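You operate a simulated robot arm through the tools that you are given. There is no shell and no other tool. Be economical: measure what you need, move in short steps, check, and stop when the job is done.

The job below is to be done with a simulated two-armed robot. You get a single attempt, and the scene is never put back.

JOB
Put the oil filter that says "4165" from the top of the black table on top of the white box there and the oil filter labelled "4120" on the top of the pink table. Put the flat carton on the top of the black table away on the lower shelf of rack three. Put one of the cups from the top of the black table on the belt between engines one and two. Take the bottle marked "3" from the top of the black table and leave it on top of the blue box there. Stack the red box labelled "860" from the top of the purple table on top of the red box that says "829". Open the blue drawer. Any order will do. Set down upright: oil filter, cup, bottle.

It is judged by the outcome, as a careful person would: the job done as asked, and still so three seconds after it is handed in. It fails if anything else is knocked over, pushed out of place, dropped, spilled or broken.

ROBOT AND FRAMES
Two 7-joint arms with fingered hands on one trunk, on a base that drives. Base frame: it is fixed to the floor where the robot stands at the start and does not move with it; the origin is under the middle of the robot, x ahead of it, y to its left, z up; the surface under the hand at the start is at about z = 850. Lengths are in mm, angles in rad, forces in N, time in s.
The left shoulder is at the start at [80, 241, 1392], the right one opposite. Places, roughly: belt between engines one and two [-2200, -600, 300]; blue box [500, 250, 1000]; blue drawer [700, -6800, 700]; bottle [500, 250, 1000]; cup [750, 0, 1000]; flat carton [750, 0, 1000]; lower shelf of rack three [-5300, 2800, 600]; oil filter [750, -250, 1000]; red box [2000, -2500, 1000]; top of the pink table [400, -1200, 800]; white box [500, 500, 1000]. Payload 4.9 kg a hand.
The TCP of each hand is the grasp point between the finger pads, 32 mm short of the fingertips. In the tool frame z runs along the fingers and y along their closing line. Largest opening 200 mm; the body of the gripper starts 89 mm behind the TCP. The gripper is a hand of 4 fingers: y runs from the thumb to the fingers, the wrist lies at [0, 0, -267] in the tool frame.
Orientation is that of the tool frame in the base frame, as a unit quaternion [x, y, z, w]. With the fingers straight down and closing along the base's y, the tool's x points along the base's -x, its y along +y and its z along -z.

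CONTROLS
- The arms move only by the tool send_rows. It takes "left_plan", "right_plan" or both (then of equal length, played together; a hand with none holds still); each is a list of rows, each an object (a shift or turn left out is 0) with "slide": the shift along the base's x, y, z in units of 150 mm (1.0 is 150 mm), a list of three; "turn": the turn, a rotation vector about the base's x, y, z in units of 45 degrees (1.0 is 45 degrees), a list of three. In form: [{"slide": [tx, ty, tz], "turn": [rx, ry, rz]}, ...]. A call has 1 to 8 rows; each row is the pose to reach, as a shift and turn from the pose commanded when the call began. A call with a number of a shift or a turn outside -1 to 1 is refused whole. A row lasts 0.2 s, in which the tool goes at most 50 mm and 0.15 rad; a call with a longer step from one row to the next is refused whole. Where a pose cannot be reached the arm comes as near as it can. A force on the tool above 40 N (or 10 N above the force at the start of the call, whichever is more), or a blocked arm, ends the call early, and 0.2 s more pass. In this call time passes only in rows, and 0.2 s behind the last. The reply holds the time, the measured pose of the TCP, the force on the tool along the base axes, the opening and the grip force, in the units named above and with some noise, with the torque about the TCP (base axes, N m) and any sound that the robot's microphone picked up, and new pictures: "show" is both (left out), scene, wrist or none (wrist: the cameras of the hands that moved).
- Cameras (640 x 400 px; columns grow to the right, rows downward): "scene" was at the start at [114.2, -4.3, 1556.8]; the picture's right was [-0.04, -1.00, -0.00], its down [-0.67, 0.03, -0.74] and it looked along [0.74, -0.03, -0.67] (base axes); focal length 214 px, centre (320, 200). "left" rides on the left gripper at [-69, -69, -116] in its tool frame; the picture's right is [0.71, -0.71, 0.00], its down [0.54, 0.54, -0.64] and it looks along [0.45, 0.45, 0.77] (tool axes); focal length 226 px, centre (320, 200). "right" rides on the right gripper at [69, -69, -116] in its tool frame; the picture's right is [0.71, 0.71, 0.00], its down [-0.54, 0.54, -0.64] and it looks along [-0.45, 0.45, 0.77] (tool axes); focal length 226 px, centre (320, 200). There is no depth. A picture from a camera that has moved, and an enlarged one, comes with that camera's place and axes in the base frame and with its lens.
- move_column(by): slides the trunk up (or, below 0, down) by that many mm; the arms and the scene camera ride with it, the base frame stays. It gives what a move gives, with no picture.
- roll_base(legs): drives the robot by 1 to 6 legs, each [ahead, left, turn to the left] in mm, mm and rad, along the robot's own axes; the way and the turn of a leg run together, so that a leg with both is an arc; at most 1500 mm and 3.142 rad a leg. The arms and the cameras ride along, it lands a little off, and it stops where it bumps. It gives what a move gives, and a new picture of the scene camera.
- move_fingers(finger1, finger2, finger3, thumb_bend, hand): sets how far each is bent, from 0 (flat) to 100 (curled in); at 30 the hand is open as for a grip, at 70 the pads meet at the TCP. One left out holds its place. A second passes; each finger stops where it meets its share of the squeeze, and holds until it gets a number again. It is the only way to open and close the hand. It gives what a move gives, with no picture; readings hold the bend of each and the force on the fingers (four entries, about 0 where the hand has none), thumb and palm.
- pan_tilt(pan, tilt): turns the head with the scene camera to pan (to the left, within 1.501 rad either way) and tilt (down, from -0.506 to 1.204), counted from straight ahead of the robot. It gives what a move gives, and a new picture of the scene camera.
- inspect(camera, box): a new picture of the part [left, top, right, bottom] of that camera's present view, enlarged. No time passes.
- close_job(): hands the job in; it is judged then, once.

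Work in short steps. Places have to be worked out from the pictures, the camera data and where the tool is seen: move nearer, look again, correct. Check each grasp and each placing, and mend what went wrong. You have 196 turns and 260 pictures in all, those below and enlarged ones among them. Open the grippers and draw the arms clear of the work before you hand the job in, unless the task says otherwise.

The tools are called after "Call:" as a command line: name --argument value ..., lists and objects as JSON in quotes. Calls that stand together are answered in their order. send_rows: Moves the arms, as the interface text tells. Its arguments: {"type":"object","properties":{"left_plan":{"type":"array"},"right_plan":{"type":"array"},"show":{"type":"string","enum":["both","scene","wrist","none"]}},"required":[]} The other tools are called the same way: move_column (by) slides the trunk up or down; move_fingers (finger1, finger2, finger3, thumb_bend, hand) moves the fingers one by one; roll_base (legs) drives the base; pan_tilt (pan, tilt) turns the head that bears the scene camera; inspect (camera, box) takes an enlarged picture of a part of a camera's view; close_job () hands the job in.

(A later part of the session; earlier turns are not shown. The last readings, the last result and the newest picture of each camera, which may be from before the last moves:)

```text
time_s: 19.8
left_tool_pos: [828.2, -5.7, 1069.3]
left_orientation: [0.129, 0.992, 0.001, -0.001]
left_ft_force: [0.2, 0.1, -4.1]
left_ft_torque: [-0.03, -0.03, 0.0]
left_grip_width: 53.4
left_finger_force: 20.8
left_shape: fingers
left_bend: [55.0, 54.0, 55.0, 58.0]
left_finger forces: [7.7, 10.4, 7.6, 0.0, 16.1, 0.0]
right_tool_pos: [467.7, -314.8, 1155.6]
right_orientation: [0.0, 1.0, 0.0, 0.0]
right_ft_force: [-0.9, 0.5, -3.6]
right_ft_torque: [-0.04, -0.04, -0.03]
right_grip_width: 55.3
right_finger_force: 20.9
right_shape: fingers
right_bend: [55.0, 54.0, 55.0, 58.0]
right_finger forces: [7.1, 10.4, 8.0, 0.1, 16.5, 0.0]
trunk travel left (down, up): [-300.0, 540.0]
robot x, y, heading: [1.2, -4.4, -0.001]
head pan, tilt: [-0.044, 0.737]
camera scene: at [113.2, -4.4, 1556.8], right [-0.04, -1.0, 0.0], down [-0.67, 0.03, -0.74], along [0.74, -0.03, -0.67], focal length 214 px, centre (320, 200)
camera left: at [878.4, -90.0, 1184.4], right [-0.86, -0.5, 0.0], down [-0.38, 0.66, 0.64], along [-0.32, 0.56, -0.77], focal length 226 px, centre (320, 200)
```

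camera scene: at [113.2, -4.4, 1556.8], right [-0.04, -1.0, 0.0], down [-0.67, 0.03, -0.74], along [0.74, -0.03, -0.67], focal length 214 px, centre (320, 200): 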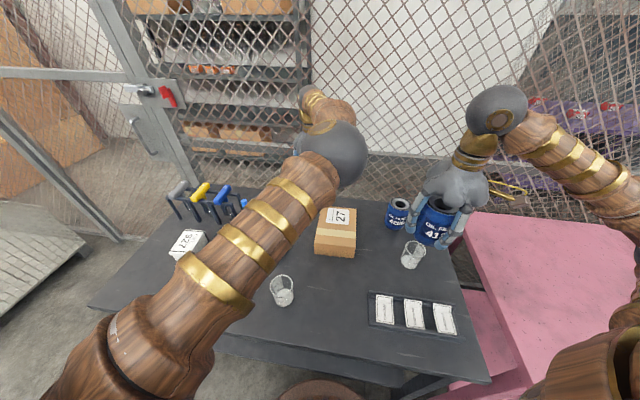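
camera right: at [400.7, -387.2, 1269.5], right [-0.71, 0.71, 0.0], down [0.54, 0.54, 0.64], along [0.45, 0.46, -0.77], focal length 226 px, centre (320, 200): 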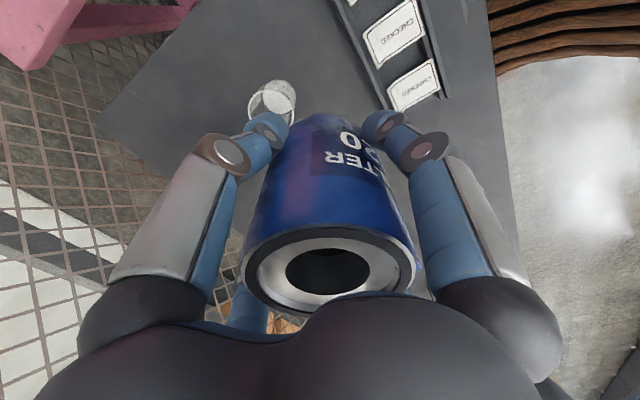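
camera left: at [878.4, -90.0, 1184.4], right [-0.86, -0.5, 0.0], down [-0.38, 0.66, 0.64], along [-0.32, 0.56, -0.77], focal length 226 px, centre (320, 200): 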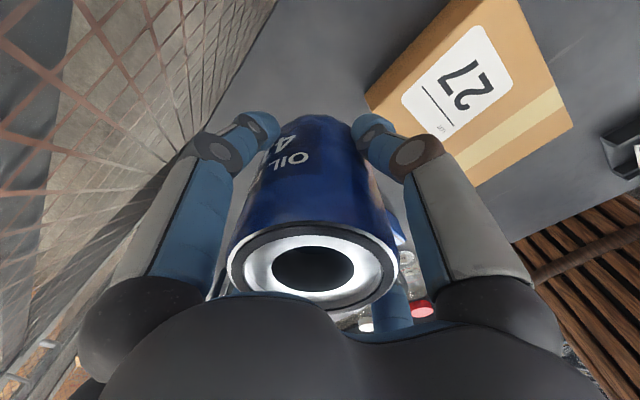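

4165 is held. I raise it and carry it left toward the white box near [622,462], stopping short to look.

Call:
send_rows --left_plan '[{"slide": [0, 0, 0.25], "turn": [0, 0, 0.15]}, {"slide": [-0.1, 0.1, 0.5], "turn": [0, 0, 0.33]}, {"slide": [-0.2, 0.4, 0.5], "turn": [0, 0, 0.33]}, {"slide": [-0.3, 0.7, 0.5], "turn": [0, 0, 0.33]}, {"slide": [-0.4, 1, 0.5], "turn": [0, 0, 0.33]}]' --show "none"

Call:
send_rows --left_plan '[{"slide": [-0.15, 0.25, 0]}, {"slide": [-0.3, 0.5, 0]}, {"slide": [-0.45, 0.75, 0]}, {"slide": [-0.6, 1, 0]}]' --show "both"

```text
time_s: 21.0
left_tool_pos: [767.4, 148.9, 1142.7]
left_orientation: [0.001, 1.0, -0.001, 0.0]
left_ft_force: [-0.5, -0.2, -4.4]
left_ft_torque: [-0.05, 0.02, 0.02]
left_grip_width: 53.7
left_finger_force: 20.2
left_shape: fingers
left_bend: [55.0, 53.0, 55.0, 59.0]
left_finger forces: [7.7, 10.1, 7.7, 0.0, 16.0, 0.0]
right_tool_pos: [469.6, -312.6, 1155.0]
right_orientation: [0.0, 1.0, 0.0, 0.0]
right_ft_force: [-0.2, 0.1, -3.0]
right_ft_torque: [-0.04, -0.01, 0.01]
right_grip_width: 55.5
right_finger_force: 21.2
right_shape: fingers
right_bend: [55.0, 54.0, 55.0, 58.0]
right_finger forces: [7.1, 10.4, 7.8, 0.0, 16.4, 0.0]
trunk travel left (down, up): [-300.0, 540.0]
robot x, y, heading: [-0.2, 0.4, -0.002]
head pan, tilt: [-0.044, 0.737]
```

```text
time_s: 22.0
left_tool_pos: [677.6, 295.6, 1141.2]
left_orientation: [0.001, 1.0, -0.002, 0.0]
left_ft_force: [-0.3, -0.2, -4.0]
left_ft_torque: [-0.05, 0.01, -0.01]
left_grip_width: 53.4
left_finger_force: 20.4
left_shape: fingers
left_bend: [55.0, 53.0, 55.0, 59.0]
left_finger forces: [7.7, 10.0, 7.6, 0.1, 15.8, 0.0]
right_tool_pos: [467.8, -313.0, 1157.0]
right_orientation: [0.0, 1.0, -0.001, 0.001]
right_ft_force: [-0.4, -0.1, -4.4]
right_ft_torque: [-0.06, -0.02, 0.0]
right_grip_width: 55.4
right_finger_force: 20.5
right_shape: fingers
right_bend: [55.0, 54.0, 55.0, 58.0]
right_finger forces: [7.2, 10.3, 7.8, 0.0, 16.4, 0.0]
trunk travel left (down, up): [-300.0, 540.0]
robot x, y, heading: [3.5, -0.3, -0.004]
head pan, tilt: [-0.044, 0.737]
camera scene: at [113.6, -1.9, 1556.9], right [-0.04, -1.0, 0.0], down [-0.67, 0.03, -0.74], along [0.74, -0.03, -0.67], focal length 214 px, centre (320, 200)
camera left: at [747.1, 225.8, 1257.0], right [-0.71, -0.71, 0.0], down [-0.54, 0.54, 0.64], along [-0.45, 0.45, -0.77], focal length 226 px, centre (320, 200)
```

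scene: 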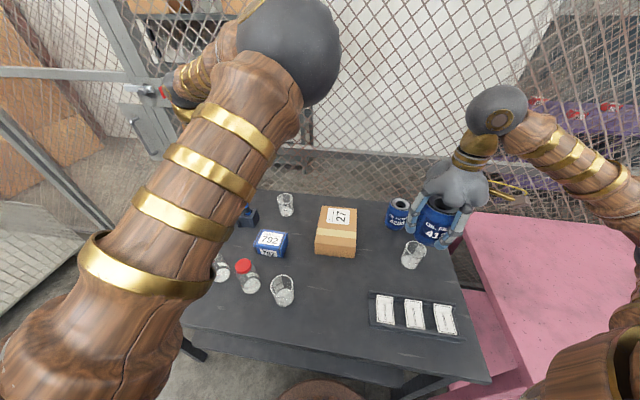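
left: 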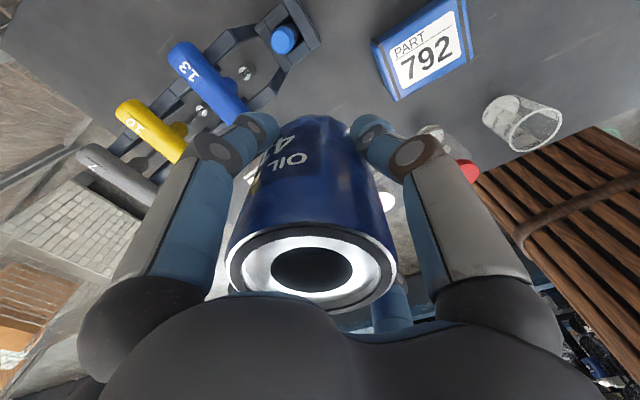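

The box is hidden behind the filter; I turn the hand +45° and shift slightly so the wrist camera sees the white box.

Call:
send_rows --left_plan '[{"slide": [0, -0.1, 0], "turn": [0, 0, 0.17]}, {"slide": [0, -0.2, 0], "turn": [0, 0, 0.34]}, {"slide": [0, -0.3, 0], "turn": [0, 0, 0.51]}, {"slide": [0, -0.4, 0], "turn": [0, 0, 0.68]}, {"slide": [0, -0.5, 0], "turn": [0, 0, 0.85]}, {"slide": [0, -0.55, 0], "turn": [0, 0, 1]}]' --show "wrist"

```text
time_s: 23.4
left_tool_pos: [679.0, 211.3, 1143.9]
left_orientation: [-0.384, 0.923, 0.001, 0.0]
left_ft_force: [0.5, 0.3, -3.8]
left_ft_torque: [0.0, -0.03, 0.01]
left_grip_width: 53.3
left_finger_force: 20.6
left_shape: fingers
left_bend: [55.0, 53.0, 55.0, 59.0]
left_finger forces: [7.6, 10.1, 7.5, 0.1, 15.6, 0.0]
right_tool_pos: [469.5, -314.3, 1154.2]
right_orientation: [0.0, 1.0, 0.0, -0.001]
right_ft_force: [-0.6, -0.3, -3.8]
right_ft_torque: [-0.03, 0.01, 0.01]
right_grip_width: 55.2
right_finger_force: 20.8
right_shape: fingers
right_bend: [55.0, 54.0, 55.0, 58.0]
right_finger forces: [7.2, 10.4, 8.0, 0.0, 16.4, 0.1]
trunk travel left (down, up): [-300.0, 540.0]
robot x, y, heading: [0.3, -1.0, -0.001]
head pan, tilt: [-0.044, 0.737]
camera left: at [777.8, 209.6, 1258.9], right [0.0, -1.0, 0.0], down [-0.77, 0.0, 0.64], along [-0.64, 0.0, -0.77], focal length 226 px, centre (320, 200)
```

left: 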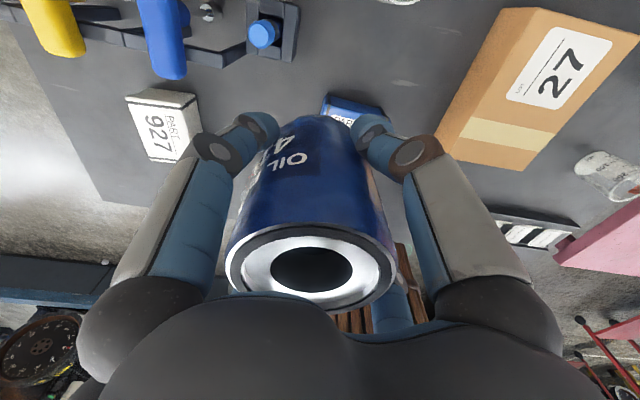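

White box top centre ≈ [629,457,900]. I carry the filter over it in two moves, staying above.

Call:
send_rows --left_plan '[{"slide": [-0.05, 0.25, 0]}, {"slide": [-0.1, 0.5, 0]}, {"slide": [-0.15, 0.75, 0]}, {"slide": [-0.2, 1, 0]}]' --show "none"

Call:
send_rows --left_plan '[{"slide": [-0.05, 0.2, 0]}, {"slide": [-0.1, 0.4, -0.1]}, {"slide": [-0.13, 0.64, -0.25]}, {"slide": [-0.13, 0.64, -0.5]}, {"slide": [-0.13, 0.64, -0.75]}]' --show "both"

```text
time_s: 24.4
left_tool_pos: [651.4, 363.9, 1143.7]
left_orientation: [-0.382, 0.924, -0.001, -0.002]
left_ft_force: [-0.1, -0.2, -3.6]
left_ft_torque: [-0.04, -0.02, -0.03]
left_grip_width: 53.3
left_finger_force: 20.8
left_shape: fingers
left_bend: [55.0, 53.0, 55.0, 59.0]
left_finger forces: [7.8, 10.2, 7.6, 0.0, 15.6, 0.1]
right_tool_pos: [470.3, -312.8, 1156.1]
right_orientation: [0.0, 1.0, -0.001, -0.001]
right_ft_force: [-1.1, 0.4, -4.2]
right_ft_torque: [-0.03, -0.01, -0.02]
right_grip_width: 55.2
right_finger_force: 20.9
right_shape: fingers
right_bend: [55.0, 54.0, 55.0, 58.0]
right_finger forces: [7.1, 10.4, 7.9, 0.0, 16.4, 0.0]
trunk travel left (down, up): [-300.0, 540.0]
robot x, y, heading: [5.5, 1.8, -0.001]
head pan, tilt: [-0.044, 0.737]
```

```text
time_s: 25.6
left_tool_pos: [632.9, 461.1, 1030.3]
left_orientation: [-0.383, 0.924, 0.001, -0.001]
left_ft_force: [1.1, -0.1, -4.4]
left_ft_torque: [-0.03, 0.01, 0.01]
left_grip_width: 53.4
left_finger_force: 20.3
left_shape: fingers
left_bend: [55.0, 53.0, 55.0, 59.0]
left_finger forces: [7.8, 10.3, 7.7, 0.0, 15.5, 0.0]
right_tool_pos: [470.6, -314.2, 1154.4]
right_orientation: [0.0, 1.0, 0.0, 0.0]
right_ft_force: [0.4, -0.5, -3.3]
right_ft_torque: [-0.04, -0.03, 0.02]
right_grip_width: 55.3
right_finger_force: 21.3
right_shape: fingers
right_bend: [55.0, 54.0, 55.0, 58.0]
right_finger forces: [6.9, 10.4, 7.8, 0.1, 16.3, 0.0]
trunk travel left (down, up): [-300.0, 540.0]
robot x, y, heading: [0.8, 0.5, -0.001]
head pan, tilt: [-0.044, 0.737]
camera scene: at [116.3, -3.4, 1556.7], right [-0.04, -1.0, 0.0], down [-0.67, 0.03, -0.74], along [0.74, -0.03, -0.67], focal length 214 px, centre (320, 200)
camera left: at [730.9, 459.5, 1144.7], right [0.0, -1.0, 0.0], down [-0.76, 0.0, 0.64], along [-0.64, 0.0, -0.76], focal length 226 px, centre (320, 200)
```

scene: 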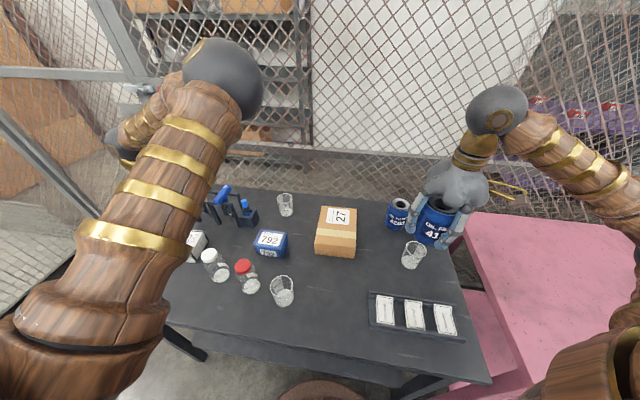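
left: 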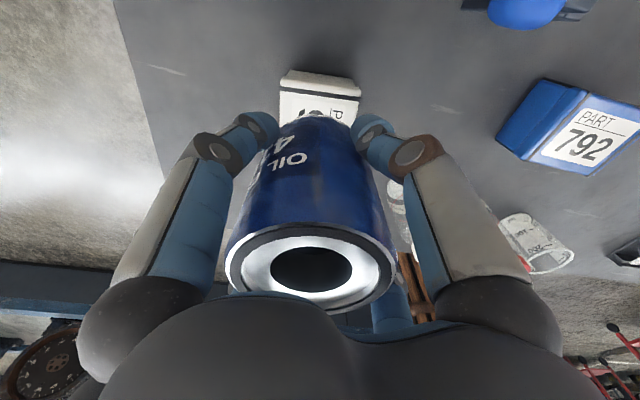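

Box aligned within ~8 mm (box x 572–670, y 417–499). I shift −8 mm and lower gently until contact.

Call:
send_rows --left_plan '[{"slide": [-0.05, -0.02, -0.1]}, {"slide": [-0.05, -0.02, -0.22]}, {"slide": [-0.05, -0.02, -0.32]}, {"slide": [-0.05, -0.02, -0.37]}, {"slide": [-0.05, -0.02, -0.4]}, {"slide": [-0.05, -0.02, -0.43]}]' --show "wrist"

```text
time_s: 27.0
left_tool_pos: [623.5, 453.9, 966.7]
left_orientation: [-0.382, 0.924, 0.0, 0.0]
left_ft_force: [2.6, -0.4, 20.6]
left_ft_torque: [0.09, -0.09, -0.04]
left_grip_width: 51.1
left_finger_force: 22.4
left_shape: fingers
left_bend: [55.0, 53.0, 55.0, 59.0]
left_finger forces: [9.4, 11.5, 7.6, 0.0, 16.0, 0.0]
right_tool_pos: [468.6, -316.3, 1156.7]
right_orientation: [0.0, 1.0, 0.001, 0.0]
right_ft_force: [-0.3, -0.2, -4.5]
right_ft_torque: [-0.03, 0.04, -0.01]
right_grip_width: 55.2
right_finger_force: 20.6
right_shape: fingers
right_bend: [55.0, 54.0, 55.0, 58.0]
right_finger forces: [7.1, 10.4, 7.8, 0.0, 16.4, 0.0]
trunk travel left (down, up): [-300.0, 540.0]
robot x, y, heading: [0.1, -0.5, -0.003]
head pan, tilt: [-0.044, 0.737]
camera left: at [720.4, 452.0, 1082.1], right [0.0, -1.0, 0.0], down [-0.77, 0.0, 0.64], along [-0.64, 0.0, -0.77], focal length 226 px, centre (320, 200)
```

left: 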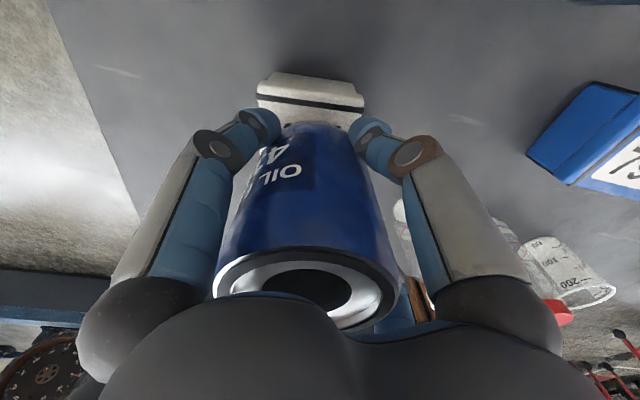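

Contact felt at the expected height. I ease up 3 mm and open.

Call:
send_rows --left_plan '[{"slide": [0, 0, 0.02]}]' --show "none"

Call:
move_fingers --hand "left" --finger1 44 --finger2 44 --finger3 44 --thumb_bend 44

Call:
inspect --camera "left" --box '[160, 40, 480, 320]'

```text
time_s: 27.4
left_tool_pos: [622.6, 454.9, 967.2]
left_orientation: [-0.383, 0.924, -0.001, -0.002]
left_ft_force: [2.1, -3.2, 2.9]
left_ft_torque: [0.01, -0.07, -0.04]
left_grip_width: 51.1
left_finger_force: 21.2
left_shape: fingers
left_bend: [55.0, 53.0, 55.0, 59.0]
left_finger forces: [8.5, 11.0, 7.7, 0.1, 15.0, 0.0]
right_tool_pos: [469.4, -314.5, 1155.1]
right_orientation: [0.0, 1.0, 0.001, 0.0]
right_ft_force: [-0.2, 0.7, -4.5]
right_ft_torque: [-0.02, -0.02, -0.01]
right_grip_width: 55.4
right_finger_force: 20.7
right_shape: fingers
right_bend: [55.0, 54.0, 55.0, 58.0]
right_finger forces: [7.2, 10.4, 7.9, 0.0, 16.5, 0.0]
trunk travel left (down, up): [-300.0, 540.0]
robot x, y, heading: [1.6, -0.2, 0.004]
head pan, tilt: [-0.044, 0.737]
```

```text
time_s: 28.4
left_tool_pos: [622.8, 455.2, 968.6]
left_orientation: [-0.383, 0.924, 0.0, 0.0]
left_ft_force: [-0.6, 0.3, 0.1]
left_ft_torque: [0.02, -0.01, 0.05]
left_grip_width: 90.5
left_finger_force: 0.1
left_shape: fingers
left_bend: [44.0, 44.0, 44.0, 44.0]
left_finger forces: [0.1, 0.0, 0.1, 0.1, 0.0, 0.0]
right_tool_pos: [469.1, -315.6, 1155.3]
right_orientation: [0.0, 1.0, 0.0, -0.001]
right_ft_force: [0.1, -0.1, -3.7]
right_ft_torque: [-0.01, -0.01, -0.03]
right_grip_width: 55.3
right_finger_force: 20.8
right_shape: fingers
right_bend: [55.0, 54.0, 55.0, 58.0]
right_finger forces: [7.0, 10.5, 7.9, 0.0, 16.4, 0.0]
trunk travel left (down, up): [-300.0, 540.0]
robot x, y, heading: [-2.5, 0.3, -0.003]
head pan, tilt: [-0.044, 0.737]
```

```text
1.43 times, centred on (320, 180) of left
camera zoom: at [720.9, 453.9, 1084.1], right [0.0, -1.0, 0.0], down [-0.77, 0.0, 0.64], along [-0.64, 0.0, -0.77], focal length 323 px, centre (320, 229)
```

zoom: 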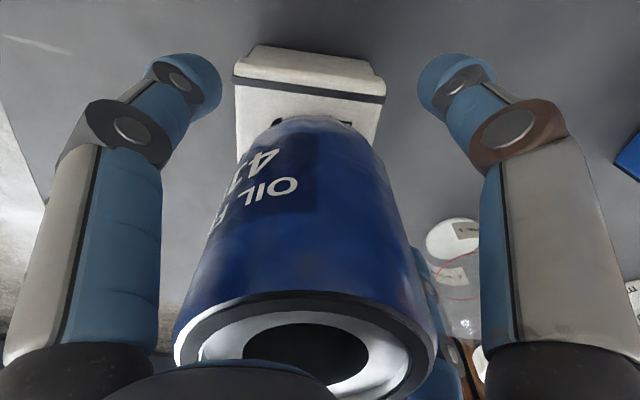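

Filter stands on the box. I rise straight up and check.

Call:
send_rows --left_plan '[{"slide": [0, 0, 0.2]}, {"slide": [0, 0, 0.45]}, {"slide": [0, 0, 0.7]}, {"slide": [0, 0, 1]}, {"slide": [0.1, -0.3, 1]}, {"slide": [0.1, -0.6, 1]}, {"slide": [0.1, -0.9, 1]}]' --show "both"

```text
time_s: 30.0
left_tool_pos: [637.4, 317.4, 1120.8]
left_orientation: [-0.384, 0.924, 0.001, 0.001]
left_ft_force: [-0.4, 0.0, 0.4]
left_ft_torque: [-0.01, -0.01, -0.03]
left_grip_width: 90.9
left_finger_force: 0.0
left_shape: fingers
left_bend: [44.0, 44.0, 44.0, 44.0]
left_finger forces: [0.0, 0.0, 0.0, 0.0, 0.0, 0.0]
right_tool_pos: [468.4, -316.1, 1155.6]
right_orientation: [0.0, 1.0, 0.0, 0.0]
right_ft_force: [0.3, -0.5, -4.6]
right_ft_torque: [0.02, -0.04, 0.05]
right_grip_width: 55.4
right_finger_force: 20.7
right_shape: fingers
right_bend: [55.0, 54.0, 55.0, 58.0]
right_finger forces: [7.0, 10.3, 7.9, 0.0, 16.4, 0.0]
trunk travel left (down, up): [-300.0, 540.0]
robot x, y, heading: [2.1, -0.1, -0.001]
head pan, tilt: [-0.044, 0.737]
camera scene: at [112.9, -6.5, 1557.0], right [-0.04, -1.0, 0.0], down [-0.67, 0.03, -0.74], along [0.74, -0.03, -0.67], focal length 214 px, centre (320, 200)
camera left: at [735.6, 317.7, 1235.6], right [0.0, -1.0, 0.0], down [-0.77, 0.0, 0.64], along [-0.64, 0.0, -0.77], focal length 226 px, centre (320, 200)
```

scene: 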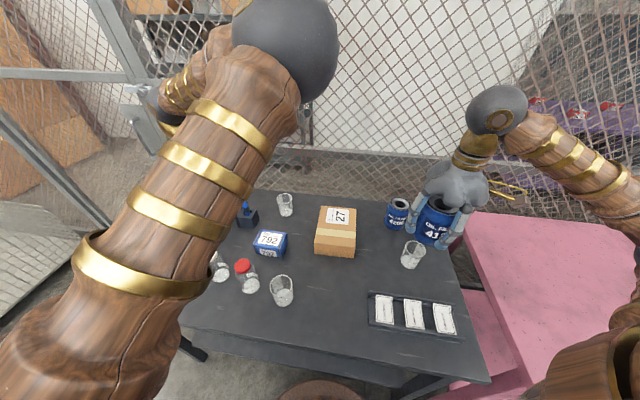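
left: 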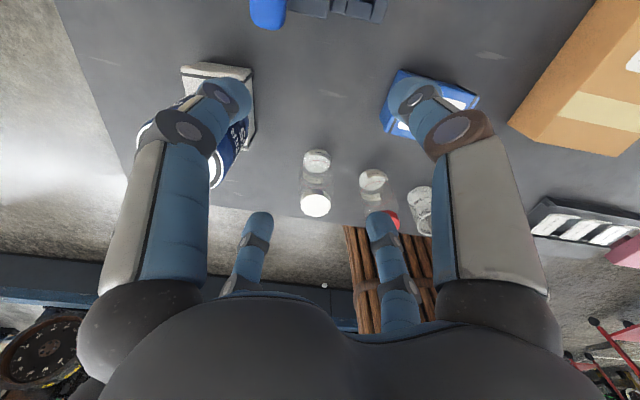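

White box + filter stand well. Next the red bottle near [470,208]; I move above it, turned so the digits clear cup and other bottle.

Call:
send_rows --left_plan '[{"slide": [-0.2, -0.15, 0], "turn": [0, 0, -0.18]}, {"slide": [-0.4, -0.3, 0], "turn": [0, 0, -0.36]}, {"slide": [-0.6, -0.45, 0], "turn": [0, 0, -0.55]}, {"slide": [-0.8, -0.6, 0], "turn": [0, 0, -0.55]}, {"slide": [-1, -0.72, -0.1], "turn": [0, 0, -0.55]}]' --show "wrist"

```text
time_s: 30.8
left_tool_pos: [543.0, 350.7, 1107.2]
left_orientation: [-0.291, 0.957, 0.007, -0.011]
left_ft_force: [0.1, 0.3, -0.6]
left_ft_torque: [0.02, 0.02, -0.01]
left_grip_width: 90.9
left_finger_force: 0.1
left_shape: fingers
left_bend: [44.0, 44.0, 44.0, 44.0]
left_finger forces: [0.1, 0.0, 0.0, 0.0, 0.1, 0.0]
right_tool_pos: [469.9, -312.4, 1155.1]
right_orientation: [0.0, 1.0, -0.001, 0.0]
right_ft_force: [1.0, -0.5, -3.5]
right_ft_torque: [0.0, -0.02, 0.02]
right_grip_width: 55.1
right_finger_force: 20.4
right_shape: fingers
right_bend: [55.0, 54.0, 55.0, 58.0]
right_finger forces: [7.0, 10.4, 7.9, 0.1, 16.4, 0.0]
trunk travel left (down, up): [-300.0, 540.0]
robot x, y, heading: [-0.4, -2.2, -0.001]
head pan, tilt: [-0.044, 0.737]
stopped in row 3 (left hand): the arm was blocked; the commanded pose is now the measured one
camera left: at [642.2, 330.1, 1220.5], right [-0.19, -0.98, 0.0], down [-0.74, 0.14, 0.66], along [-0.65, 0.13, -0.75], focal length 226 px, centre (320, 200)
```

left: 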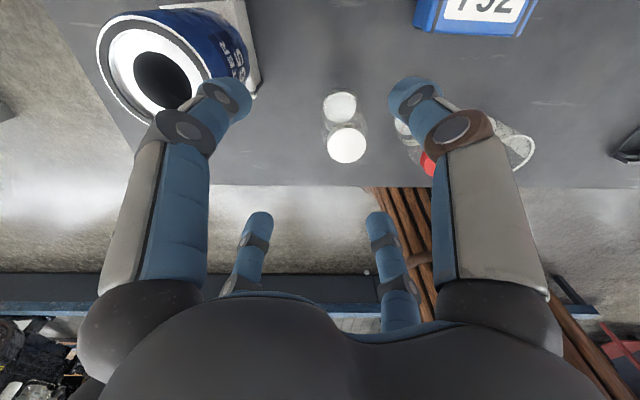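

The arm was blocked (too folded). I drive the base back 170 mm to give the arm room.

Call:
roll_base --legs '[[-170, 0, 0]]'

Call:
send_rows --left_plan '[{"slide": [0.2, -0.1, 0], "turn": [0, 0, 0]}, {"slide": [0.4, -0.2, 0], "turn": [0, 0, 0]}, {"slide": [0.6, -0.4, 0], "turn": [0, 0, -0.1]}, {"slide": [0.65, -0.65, 0], "turn": [0, 0, -0.22]}, {"slide": [0.65, -0.95, 0], "turn": [0, 0, -0.33]}]' --show "wrist"

```text
time_s: 32.2
left_tool_pos: [378.5, 347.5, 1108.2]
left_orientation: [-0.291, 0.957, 0.007, -0.011]
left_ft_force: [-0.3, -0.2, 0.5]
left_ft_torque: [0.01, 0.02, -0.03]
left_grip_width: 90.6
left_finger_force: 0.0
left_shape: fingers
left_bend: [44.0, 44.0, 44.0, 44.0]
left_finger forces: [0.1, 0.0, 0.1, 0.1, 0.1, 0.0]
right_tool_pos: [304.6, -313.1, 1154.5]
right_orientation: [-0.001, 1.0, 0.0, -0.001]
right_ft_force: [0.8, 0.0, -4.4]
right_ft_torque: [-0.01, -0.01, 0.01]
right_grip_width: 55.2
right_finger_force: 20.6
right_shape: fingers
right_bend: [55.0, 54.0, 55.0, 58.0]
right_finger forces: [7.1, 10.4, 8.0, 0.0, 16.4, 0.0]
trunk travel left (down, up): [-300.0, 540.0]
robot x, y, heading: [-165.7, -2.8, 0.006]
head pan, tilt: [-0.044, 0.737]
camera scene: at [-49.5, -4.9, 1556.5], right [-0.04, -1.0, 0.0], down [-0.67, 0.03, -0.74], along [0.74, -0.03, -0.67], focal length 214 px, centre (320, 200)
```

scene: 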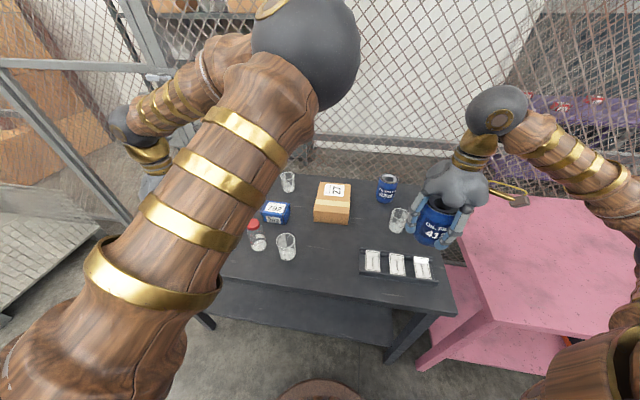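

```text
time_s: 33.6
left_tool_pos: [470.6, 257.6, 1091.3]
left_orientation: [-0.204, 0.978, 0.026, -0.023]
left_ft_force: [0.3, 0.1, 0.3]
left_ft_torque: [0.0, 0.02, 0.0]
left_grip_width: 90.8
left_finger_force: 0.1
left_shape: fingers
left_bend: [44.0, 44.0, 44.0, 44.0]
left_finger forces: [0.1, 0.0, 0.1, 0.0, 0.0, 0.0]
right_tool_pos: [304.4, -313.3, 1155.5]
right_orientation: [0.0, 1.0, 0.001, -0.001]
right_ft_force: [0.1, 1.1, -4.5]
right_ft_torque: [-0.03, 0.0, -0.01]
right_grip_width: 55.5
right_finger_force: 20.8
right_shape: fingers
right_bend: [55.0, 54.0, 55.0, 58.0]
right_finger forces: [7.2, 10.4, 8.1, 0.1, 16.3, 0.1]
trunk travel left (down, up): [-300.0, 540.0]
robot x, y, heading: [-169.8, 2.0, 0.007]
head pan, tilt: [-0.044, 0.737]
stopped in row 5 (left hand): the arm was blocked; the commanded pose is now the measured one
camera left: at [566.9, 216.6, 1199.6], right [-0.37, -0.93, -0.02], down [-0.68, 0.25, 0.69], along [-0.64, 0.27, -0.72], focal length 226 px, centre (320, 200)
```

left: 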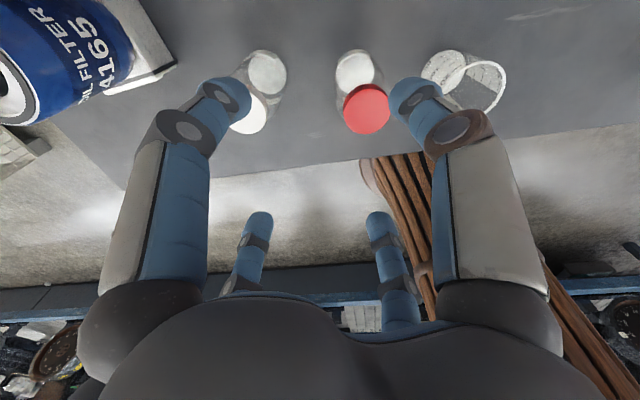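

Blocked again while turned; I return the hand to zero yaw and level, then continue.

Call:
send_rows --left_plan '[{"slide": [0.1, 0.05, 0.05], "turn": [-0.02, -0.02, -0.17]}, {"slide": [0.15, 0.05, 0.1], "turn": [-0.04, -0.04, -0.34]}, {"slide": [0.15, 0, 0.1], "turn": [-0.066, -0.059, -0.52]}, {"slide": [0.1, -0.15, 0.1], "turn": [-0.066, -0.059, -0.52]}, {"slide": [0.05, -0.28, 0.1], "turn": [-0.066, -0.059, -0.52]}]' --show "wrist"

```text
time_s: 35.0
left_tool_pos: [473.9, 275.2, 1096.0]
left_orientation: [-0.053, 0.999, 0.003, -0.008]
left_ft_force: [-0.5, -0.3, 0.0]
left_ft_torque: [0.04, 0.03, 0.02]
left_grip_width: 90.9
left_finger_force: 0.0
left_shape: fingers
left_bend: [44.0, 44.0, 44.0, 44.0]
left_finger forces: [0.1, 0.0, 0.0, 0.1, 0.0, 0.1]
right_tool_pos: [305.4, -312.9, 1155.8]
right_orientation: [-0.001, 1.0, 0.0, -0.001]
right_ft_force: [-0.1, -0.3, -4.8]
right_ft_torque: [-0.06, 0.0, -0.05]
right_grip_width: 55.4
right_finger_force: 20.9
right_shape: fingers
right_bend: [55.0, 54.0, 55.0, 58.0]
right_finger forces: [7.1, 10.5, 7.9, 0.1, 16.3, 0.0]
trunk travel left (down, up): [-300.0, 540.0]
robot x, y, heading: [-165.7, -0.3, 0.004]
head pan, tilt: [-0.044, 0.737]
stopped in row 5 (left hand): the arm was blocked; the commanded pose is now the measured one
camera left: at [552.3, 212.9, 1209.2], right [-0.63, -0.78, 0.01], down [-0.58, 0.48, 0.66], along [-0.51, 0.41, -0.75], focal length 226 px, centre (320, 200)
```

left: 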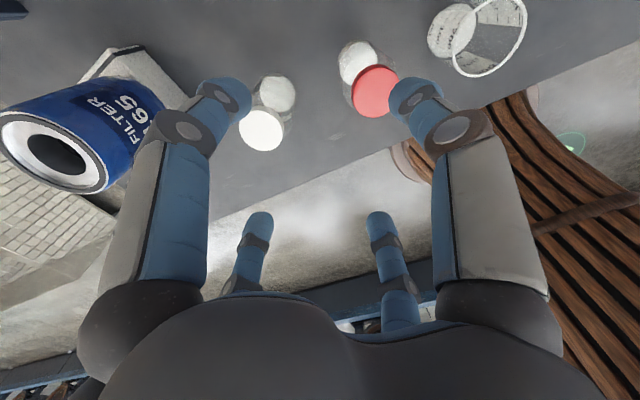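

The folded elbow is limiting. I extend the hand forward to a more natural pose and will position with the base.

Call:
send_rows --left_plan '[{"slide": [0.25, 0, 0.1], "turn": [0, 0, -0.04]}, {"slide": [0.5, 0, 0.2], "turn": [0, 0, -0.08]}, {"slide": [0.75, 0, 0.2], "turn": [0, 0, -0.13]}, {"slide": [0.9, -0.2, 0.2], "turn": [0, 0, -0.13]}]' --show "scene"

```text
time_s: 36.0
left_tool_pos: [607.8, 241.9, 1135.0]
left_orientation: [0.0, 1.0, 0.003, -0.008]
left_ft_force: [0.1, -0.9, -0.4]
left_ft_torque: [0.02, -0.01, -0.03]
left_grip_width: 90.9
left_finger_force: 0.0
left_shape: fingers
left_bend: [44.0, 44.0, 44.0, 44.0]
left_finger forces: [0.0, 0.0, 0.0, 0.1, 0.1, 0.0]
right_tool_pos: [303.9, -314.9, 1154.4]
right_orientation: [-0.001, 1.0, 0.001, 0.0]
right_ft_force: [-0.3, 0.4, -4.3]
right_ft_torque: [0.04, -0.01, 0.0]
right_grip_width: 55.3
right_finger_force: 20.9
right_shape: fingers
right_bend: [55.0, 54.0, 55.0, 58.0]
right_finger forces: [7.2, 10.4, 8.0, 0.0, 16.2, 0.1]
trunk travel left (down, up): [-300.0, 540.0]
robot x, y, heading: [-166.0, -2.0, 0.005]
head pan, tilt: [-0.044, 0.737]
camera scene: at [-51.3, -6.2, 1556.8], right [-0.04, -1.0, 0.0], down [-0.67, 0.03, -0.74], along [0.74, -0.03, -0.67], focal length 214 px, centre (320, 200)
```

scene: 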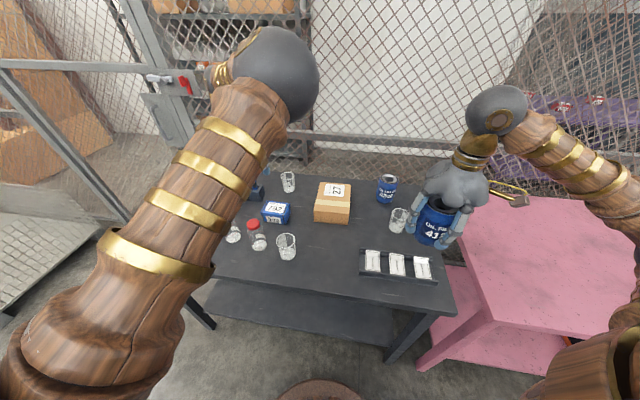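

Good. Now I drive back 140 and right 33 so the hand comes over the bottle.

Call:
roll_base --legs '[[-140, -33, 0]]'

Call:
send_rows --left_plan '[{"slide": [0, 0, -0.1], "turn": [0, -0.02, 0]}]' --show "wrist"

```text
time_s: 37.4
left_tool_pos: [471.3, 209.9, 1131.7]
left_orientation: [0.0, 1.0, 0.001, -0.007]
left_ft_force: [0.7, 0.5, -0.8]
left_ft_torque: [-0.03, 0.02, -0.01]
left_grip_width: 90.7
left_finger_force: 0.0
left_shape: fingers
left_bend: [44.0, 44.0, 44.0, 44.0]
left_finger forces: [0.0, 0.0, 0.0, 0.1, 0.0, 0.1]
right_tool_pos: [168.0, -346.5, 1154.9]
right_orientation: [-0.002, 1.0, 0.0, -0.001]
right_ft_force: [0.2, 0.6, -4.4]
right_ft_torque: [0.01, 0.05, -0.01]
right_grip_width: 55.2
right_finger_force: 21.2
right_shape: fingers
right_bend: [55.0, 54.0, 55.0, 58.0]
right_finger forces: [7.1, 10.4, 8.0, 0.0, 16.3, 0.1]
trunk travel left (down, up): [-300.0, 540.0]
robot x, y, heading: [-302.7, -31.4, 0.005]
head pan, tilt: [-0.044, 0.737]
camera scene: at [-187.3, -38.2, 1556.6], right [-0.04, -1.0, 0.0], down [-0.67, 0.03, -0.74], along [0.74, -0.03, -0.67], focal length 214 px, centre (320, 200)
```

scene: 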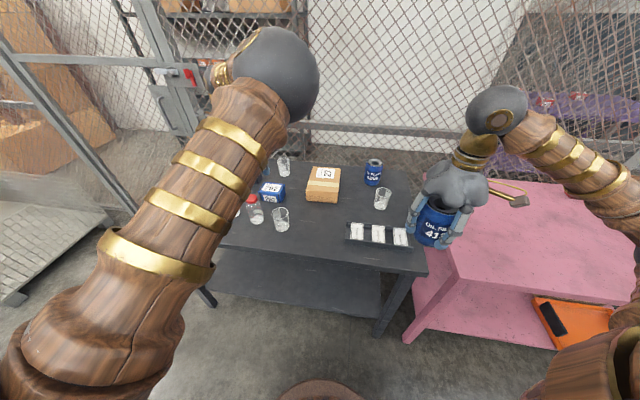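

```text
time_s: 37.8
left_tool_pos: [471.1, 209.2, 1116.7]
left_orientation: [-0.001, 1.0, 0.002, -0.001]
left_ft_force: [0.4, 0.3, -1.5]
left_ft_torque: [0.03, 0.05, -0.01]
left_grip_width: 90.9
left_finger_force: 0.1
left_shape: fingers
left_bend: [44.0, 44.0, 44.0, 44.0]
left_finger forces: [0.0, 0.1, 0.0, 0.0, 0.0, 0.0]
right_tool_pos: [167.6, -347.8, 1154.2]
right_orientation: [-0.002, 1.0, 0.0, -0.002]
right_ft_force: [-0.3, 0.2, -4.3]
right_ft_torque: [-0.02, 0.02, 0.03]
right_grip_width: 55.2
right_finger_force: 20.7
right_shape: fingers
right_bend: [55.0, 54.0, 55.0, 58.0]
right_finger forces: [7.2, 10.4, 8.0, 0.0, 16.3, 0.1]
trunk travel left (down, up): [-300.0, 540.0]
robot x, y, heading: [-301.1, -32.7, 0.001]
head pan, tilt: [-0.044, 0.737]
camera left: at [541.4, 138.8, 1231.1], right [-0.71, -0.71, 0.0], down [-0.54, 0.54, 0.65], along [-0.46, 0.46, -0.76], focal length 226 px, centre (320, 200)
```

left: 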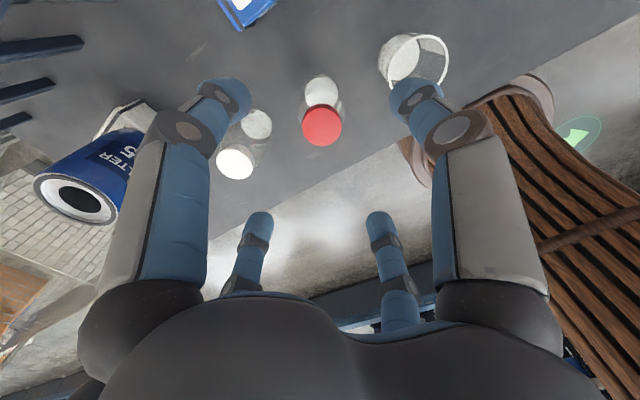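

Bottle axis ≈ [468,210], cap top ~975; cup rim near [439,95]. I narrow to bend 50, turn +9° and descend partway.

Call:
move_fingers --hand "left" --finger1 50 --finger2 50 --finger3 50 --thumb_bend 50

Call:
send_rows --left_plan '[{"slide": [-0.02, 0, -0.2], "turn": [0, 0, 0.1]}, {"slide": [-0.02, 0, -0.4], "turn": [0, 0, 0.2]}, {"slide": [-0.02, 0, -0.6], "turn": [0, 0, 0.2]}]' --show "wrist"

```text
time_s: 38.8
left_tool_pos: [470.8, 208.4, 1118.1]
left_orientation: [-0.001, 1.0, 0.003, 0.001]
left_ft_force: [-0.2, -0.3, 0.6]
left_ft_torque: [0.02, 0.0, -0.04]
left_grip_width: 69.7
left_finger_force: 0.1
left_shape: fingers
left_bend: [50.0, 50.0, 50.0, 50.0]
left_finger forces: [0.0, 0.1, 0.1, 0.0, 0.1, 0.1]
right_tool_pos: [166.8, -346.6, 1155.2]
right_orientation: [-0.002, 1.0, 0.0, -0.001]
right_ft_force: [-0.6, 0.4, -3.8]
right_ft_torque: [-0.04, -0.02, 0.02]
right_grip_width: 55.3
right_finger_force: 20.6
right_shape: fingers
right_bend: [55.0, 54.0, 55.0, 58.0]
right_finger forces: [7.2, 10.4, 8.0, 0.0, 16.4, 0.0]
trunk travel left (down, up): [-300.0, 540.0]
robot x, y, heading: [-307.0, -34.2, -0.002]
head pan, tilt: [-0.044, 0.737]
```

```text
time_s: 39.6
left_tool_pos: [466.1, 209.9, 1026.1]
left_orientation: [-0.081, 0.997, 0.002, 0.0]
left_ft_force: [0.4, -0.3, 0.0]
left_ft_torque: [0.01, 0.0, 0.03]
left_grip_width: 69.6
left_finger_force: 0.1
left_shape: fingers
left_bend: [50.0, 50.0, 50.0, 50.0]
left_finger forces: [0.0, 0.1, 0.1, 0.0, 0.1, 0.0]
right_tool_pos: [167.2, -347.0, 1155.2]
right_orientation: [-0.002, 1.0, 0.0, -0.001]
right_ft_force: [-0.5, 1.0, -4.5]
right_ft_torque: [-0.05, 0.02, 0.03]
right_grip_width: 55.4
right_finger_force: 21.0
right_shape: fingers
right_bend: [55.0, 54.0, 55.0, 58.0]
right_finger forces: [7.2, 10.4, 8.0, 0.0, 16.4, 0.0]
trunk travel left (down, up): [-300.0, 540.0]
robot x, y, heading: [-303.6, -32.9, 0.001]
head pan, tilt: [-0.044, 0.737]
camera left: at [546.1, 150.6, 1141.5], right [-0.59, -0.81, 0.0], down [-0.62, 0.45, 0.65], along [-0.52, 0.38, -0.76], focal length 226 px, centre (320, 200)
```

left: 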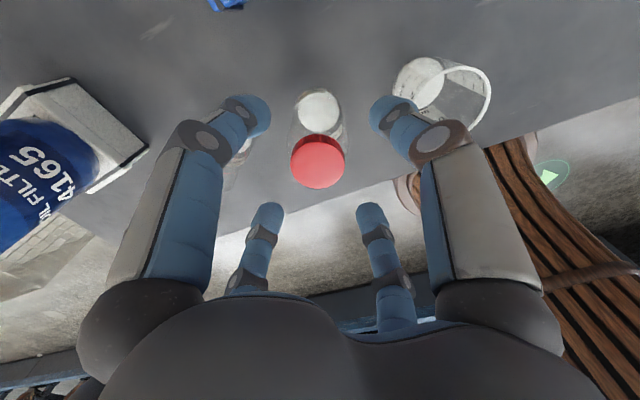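

Centred on the bottle. Descend to grasp height and close.

Call:
send_rows --left_plan '[{"slide": [0.01, 0, -0.2]}, {"slide": [0.01, 0, -0.4]}, {"slide": [0.01, 0, -0.58]}, {"slide": [0.01, 0, -0.75]}]' --show "wrist"

Call:
move_fingers --hand "left" --finger1 68 --finger2 68 --finger3 68 --thumb_bend 68

Call:
send_rows --left_plan '[{"slide": [0, 0, 0.1]}, {"slide": [0, 0, 0.3]}, {"slide": [0, 0, 0.6]}, {"slide": [0, 0, 0.9]}]' --show "both"

```text
time_s: 40.6
left_tool_pos: [471.1, 210.2, 914.1]
left_orientation: [-0.08, 0.997, 0.003, 0.0]
left_ft_force: [0.3, 0.0, 0.2]
left_ft_torque: [0.0, 0.01, 0.01]
left_grip_width: 69.6
left_finger_force: 0.0
left_shape: fingers
left_bend: [50.0, 50.0, 50.0, 50.0]
left_finger forces: [0.0, 0.0, 0.0, 0.0, 0.0, 0.0]
right_tool_pos: [167.9, -347.7, 1155.2]
right_orientation: [-0.003, 1.0, 0.001, -0.001]
right_ft_force: [-0.1, -0.4, -4.6]
right_ft_torque: [0.0, 0.02, 0.02]
right_grip_width: 55.4
right_finger_force: 20.5
right_shape: fingers
right_bend: [55.0, 54.0, 55.0, 58.0]
right_finger forces: [7.1, 10.5, 8.0, 0.0, 16.3, 0.0]
trunk travel left (down, up): [-300.0, 540.0]
robot x, y, heading: [-302.4, -35.2, 0.005]
head pan, tilt: [-0.044, 0.737]
camera left: at [549.9, 151.7, 1028.7], right [-0.59, -0.81, 0.0], down [-0.62, 0.45, 0.64], along [-0.52, 0.38, -0.76], focal length 226 px, centre (320, 200)
```

left: 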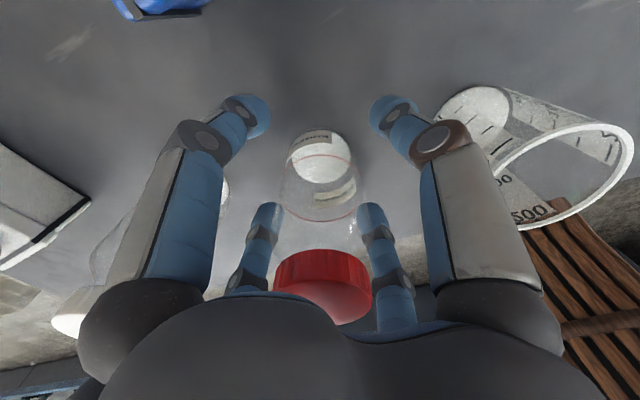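

```text
time_s: 41.6
left_tool_pos: [469.6, 209.9, 915.4]
left_orientation: [-0.08, 0.997, 0.002, 0.0]
left_ft_force: [0.2, -0.3, 1.7]
left_ft_torque: [0.07, 0.02, -0.01]
left_grip_width: 34.0
left_finger_force: 20.6
left_shape: fingers
left_bend: [61.0, 59.0, 60.0, 63.0]
left_finger forces: [7.7, 10.0, 8.3, 0.0, 13.6, 0.0]
right_tool_pos: [167.1, -347.6, 1155.6]
right_orientation: [-0.002, 1.0, 0.0, -0.001]
right_ft_force: [0.1, 0.5, -3.9]
right_ft_torque: [-0.02, 0.0, 0.0]
right_grip_width: 55.1
right_finger_force: 21.0
right_shape: fingers
right_bend: [55.0, 54.0, 55.0, 58.0]
right_finger forces: [7.2, 10.4, 8.0, 0.0, 16.4, 0.1]
trunk travel left (down, up): [-300.0, 540.0]
robot x, y, heading: [-304.1, -29.8, 0.003]
head pan, tilt: [-0.044, 0.737]
```

```text
time_s: 42.6
left_tool_pos: [469.6, 210.4, 1053.0]
left_orientation: [-0.08, 0.997, 0.002, 0.001]
left_ft_force: [-0.9, 0.0, -1.2]
left_ft_torque: [0.03, -0.01, 0.02]
left_grip_width: 34.1
left_finger_force: 19.6
left_shape: fingers
left_bend: [61.0, 59.0, 60.0, 63.0]
left_finger forces: [7.6, 9.8, 7.9, 0.0, 13.5, 0.0]
right_tool_pos: [165.8, -347.1, 1156.4]
right_orientation: [0.0, 1.0, 0.0, 0.0]
right_ft_force: [-0.4, -0.4, -4.2]
right_ft_torque: [0.0, -0.07, -0.01]
right_grip_width: 55.2
right_finger_force: 20.7
right_shape: fingers
right_bend: [55.0, 54.0, 55.0, 58.0]
right_finger forces: [7.2, 10.6, 8.0, 0.1, 16.2, 0.0]
trunk travel left (down, up): [-300.0, 540.0]
robot x, y, heading: [-302.2, -33.8, 0.004]
head pan, tilt: [-0.044, 0.737]
camera scene: at [-190.8, -38.9, 1556.8], right [-0.04, -1.0, 0.0], down [-0.67, 0.03, -0.74], along [0.74, -0.03, -0.67], focal length 214 px, centre (320, 200)
camera left: at [548.7, 151.2, 1168.2], right [-0.59, -0.81, 0.0], down [-0.62, 0.45, 0.64], along [-0.52, 0.38, -0.76], focal length 226 px, centre (320, 200)
```

scene: 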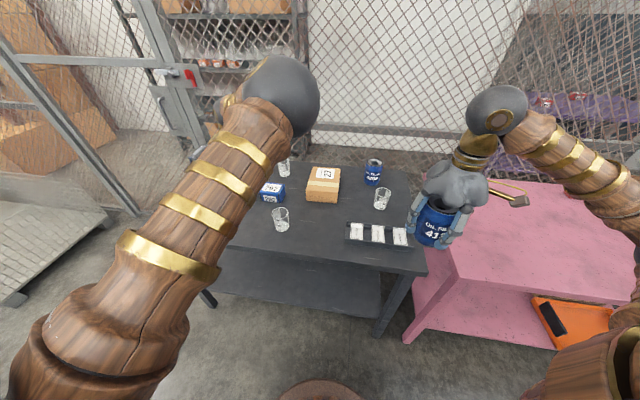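
left: 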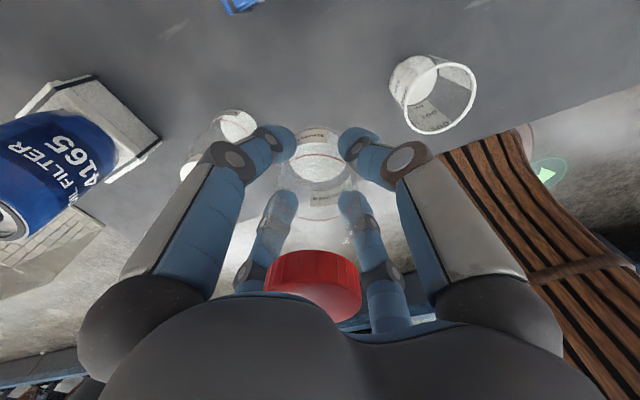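

Bottle lifted. I read its label to confirm "3".

Call:
inspect --camera "left" --box '[260, 110, 380, 230]'

Call:
inspect --camera "scene" --box '[240, 150, 400, 250]'

```text
3.33 times, centred on (320, 170) of left
camera zoom: at [548.7, 151.2, 1168.2], right [-0.59, -0.81, 0.0], down [-0.62, 0.45, 0.64], along [-0.52, 0.38, -0.76], focal length 754 px, centre (320, 300)
```

zoom: 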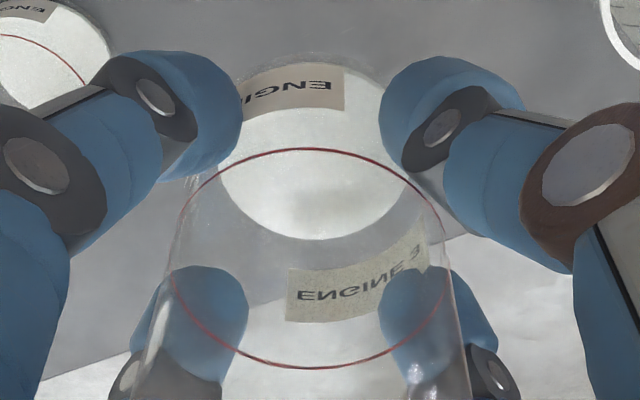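

```text
4.00 times, centred on (320, 200) of scene
camera zoom: at [-190.8, -38.9, 1556.8], right [-0.04, -1.0, 0.0], down [-0.67, 0.03, -0.74], along [0.74, -0.03, -0.67], focal length 858 px, centre (320, 200)
```

zoom: 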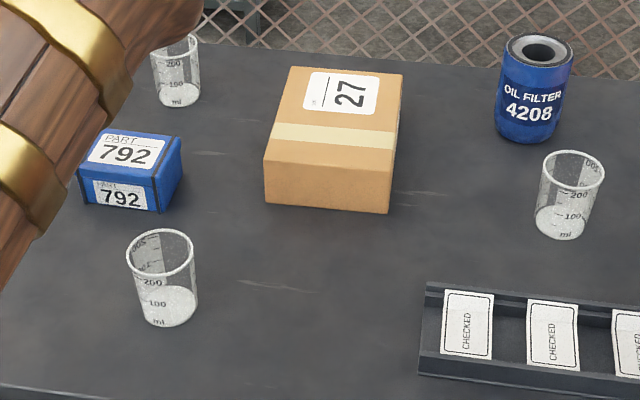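

Confirmed "ENGINE 3". Blue box top ≈ [622,154]; I drive ahead 100 with the bottle raised and look.

Call:
roll_base --legs '[[100, 0, 0]]'

Call:
send_rows --left_plan '[{"slide": [0, -0.1, 0.1], "turn": [0, 0, -0.1]}, {"slide": [0, -0.2, 0.2], "turn": [0, 0, -0.2]}]' --show "wrist"

```text
time_s: 43.7
left_tool_pos: [566.7, 211.5, 1052.8]
left_orientation: [-0.079, 0.997, 0.002, 0.001]
left_ft_force: [-1.2, 0.5, -0.5]
left_ft_torque: [0.0, 0.04, -0.04]
left_grip_width: 34.3
left_finger_force: 19.6
left_shape: fingers
left_bend: [61.0, 59.0, 60.0, 63.0]
left_finger forces: [7.7, 10.0, 7.9, 0.1, 13.5, 0.0]
right_tool_pos: [262.2, -347.6, 1155.7]
right_orientation: [-0.001, 1.0, 0.0, 0.0]
right_ft_force: [1.1, -0.8, -3.9]
right_ft_torque: [-0.04, -0.04, 0.04]
right_grip_width: 55.2
right_finger_force: 21.3
right_shape: fingers
right_bend: [55.0, 54.0, 55.0, 58.0]
right_finger forces: [7.3, 10.6, 8.0, 0.0, 16.2, 0.1]
trunk travel left (down, up): [-300.0, 540.0]
robot x, y, heading: [-207.7, -33.0, 0.004]
head pan, tilt: [-0.044, 0.737]
camera scene: at [-93.8, -38.5, 1557.0], right [-0.04, -1.0, 0.0], down [-0.67, 0.03, -0.74], along [0.74, -0.03, -0.67], focal length 214 px, centre (320, 200)
```

scene: 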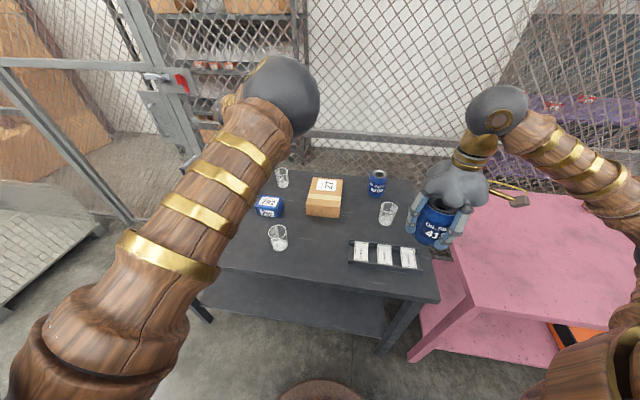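

```text
time_s: 44.3
left_tool_pos: [565.2, 180.3, 1082.5]
left_orientation: [0.001, 1.0, 0.002, 0.0]
left_ft_force: [0.3, -1.1, -1.2]
left_ft_torque: [0.0, -0.02, -0.03]
left_grip_width: 34.3
left_finger_force: 20.1
left_shape: fingers
left_bend: [61.0, 59.0, 60.0, 63.0]
left_finger forces: [7.5, 10.0, 7.9, 0.0, 13.6, 0.0]
right_tool_pos: [260.2, -347.3, 1156.3]
right_orientation: [-0.001, 1.0, 0.0, 0.0]
right_ft_force: [0.3, 0.1, -4.7]
right_ft_torque: [-0.04, -0.01, -0.02]
right_grip_width: 55.2
right_finger_force: 20.5
right_shape: fingers
right_bend: [55.0, 54.0, 55.0, 58.0]
right_finger forces: [7.2, 10.5, 8.0, 0.0, 16.3, 0.0]
trunk travel left (down, up): [-300.0, 540.0]
robot x, y, heading: [-207.5, -34.9, -0.0]
head pan, tilt: [-0.044, 0.737]
camera left: at [634.5, 109.1, 1198.3], right [-0.71, -0.71, 0.0], down [-0.54, 0.54, 0.64], along [-0.45, 0.46, -0.76], focal length 226 px, centre (320, 200)
```

left: 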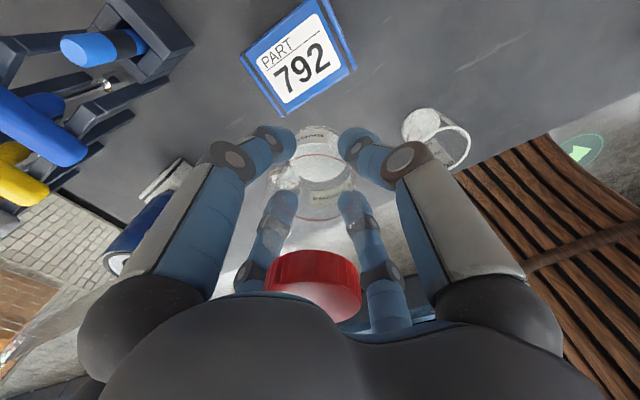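

Blue box top centre ≈ [625,157]. I move over it and lower to just above.

Call:
send_rows --left_plan '[{"slide": [0.2, -0.08, 0]}, {"slide": [0.4, -0.15, 0]}, {"slide": [0.4, -0.15, -0.2]}, {"slide": [0.4, -0.15, -0.4]}, {"slide": [0.4, -0.15, -0.58]}]' --show "wrist"

```text
time_s: 45.5
left_tool_pos: [627.9, 158.8, 997.3]
left_orientation: [0.0, 1.0, 0.002, 0.0]
left_ft_force: [0.7, 0.5, -1.6]
left_ft_torque: [-0.02, 0.02, -0.02]
left_grip_width: 34.3
left_finger_force: 18.8
left_shape: fingers
left_bend: [61.0, 59.0, 60.0, 63.0]
left_finger forces: [7.6, 10.0, 7.8, 0.0, 13.5, 0.1]
right_tool_pos: [263.7, -347.6, 1155.7]
right_orientation: [-0.001, 1.0, 0.0, -0.001]
right_ft_force: [0.7, 0.0, -5.1]
right_ft_torque: [-0.01, 0.03, 0.01]
right_grip_width: 55.2
right_finger_force: 21.1
right_shape: fingers
right_bend: [55.0, 54.0, 55.0, 58.0]
right_finger forces: [7.2, 10.4, 8.1, 0.0, 16.3, 0.0]
trunk travel left (down, up): [-300.0, 540.0]
robot x, y, heading: [-204.5, -30.2, 0.001]
head pan, tilt: [-0.044, 0.737]
camera left: at [698.1, 88.1, 1110.9], right [-0.71, -0.71, 0.0], down [-0.54, 0.54, 0.64], along [-0.46, 0.46, -0.76], focal length 226 px, centre (320, 200)
```

left: 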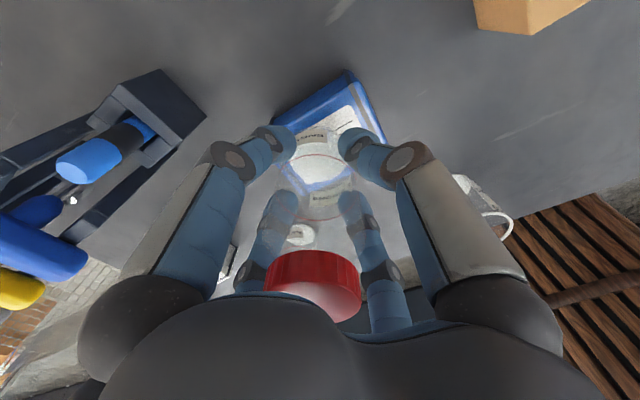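

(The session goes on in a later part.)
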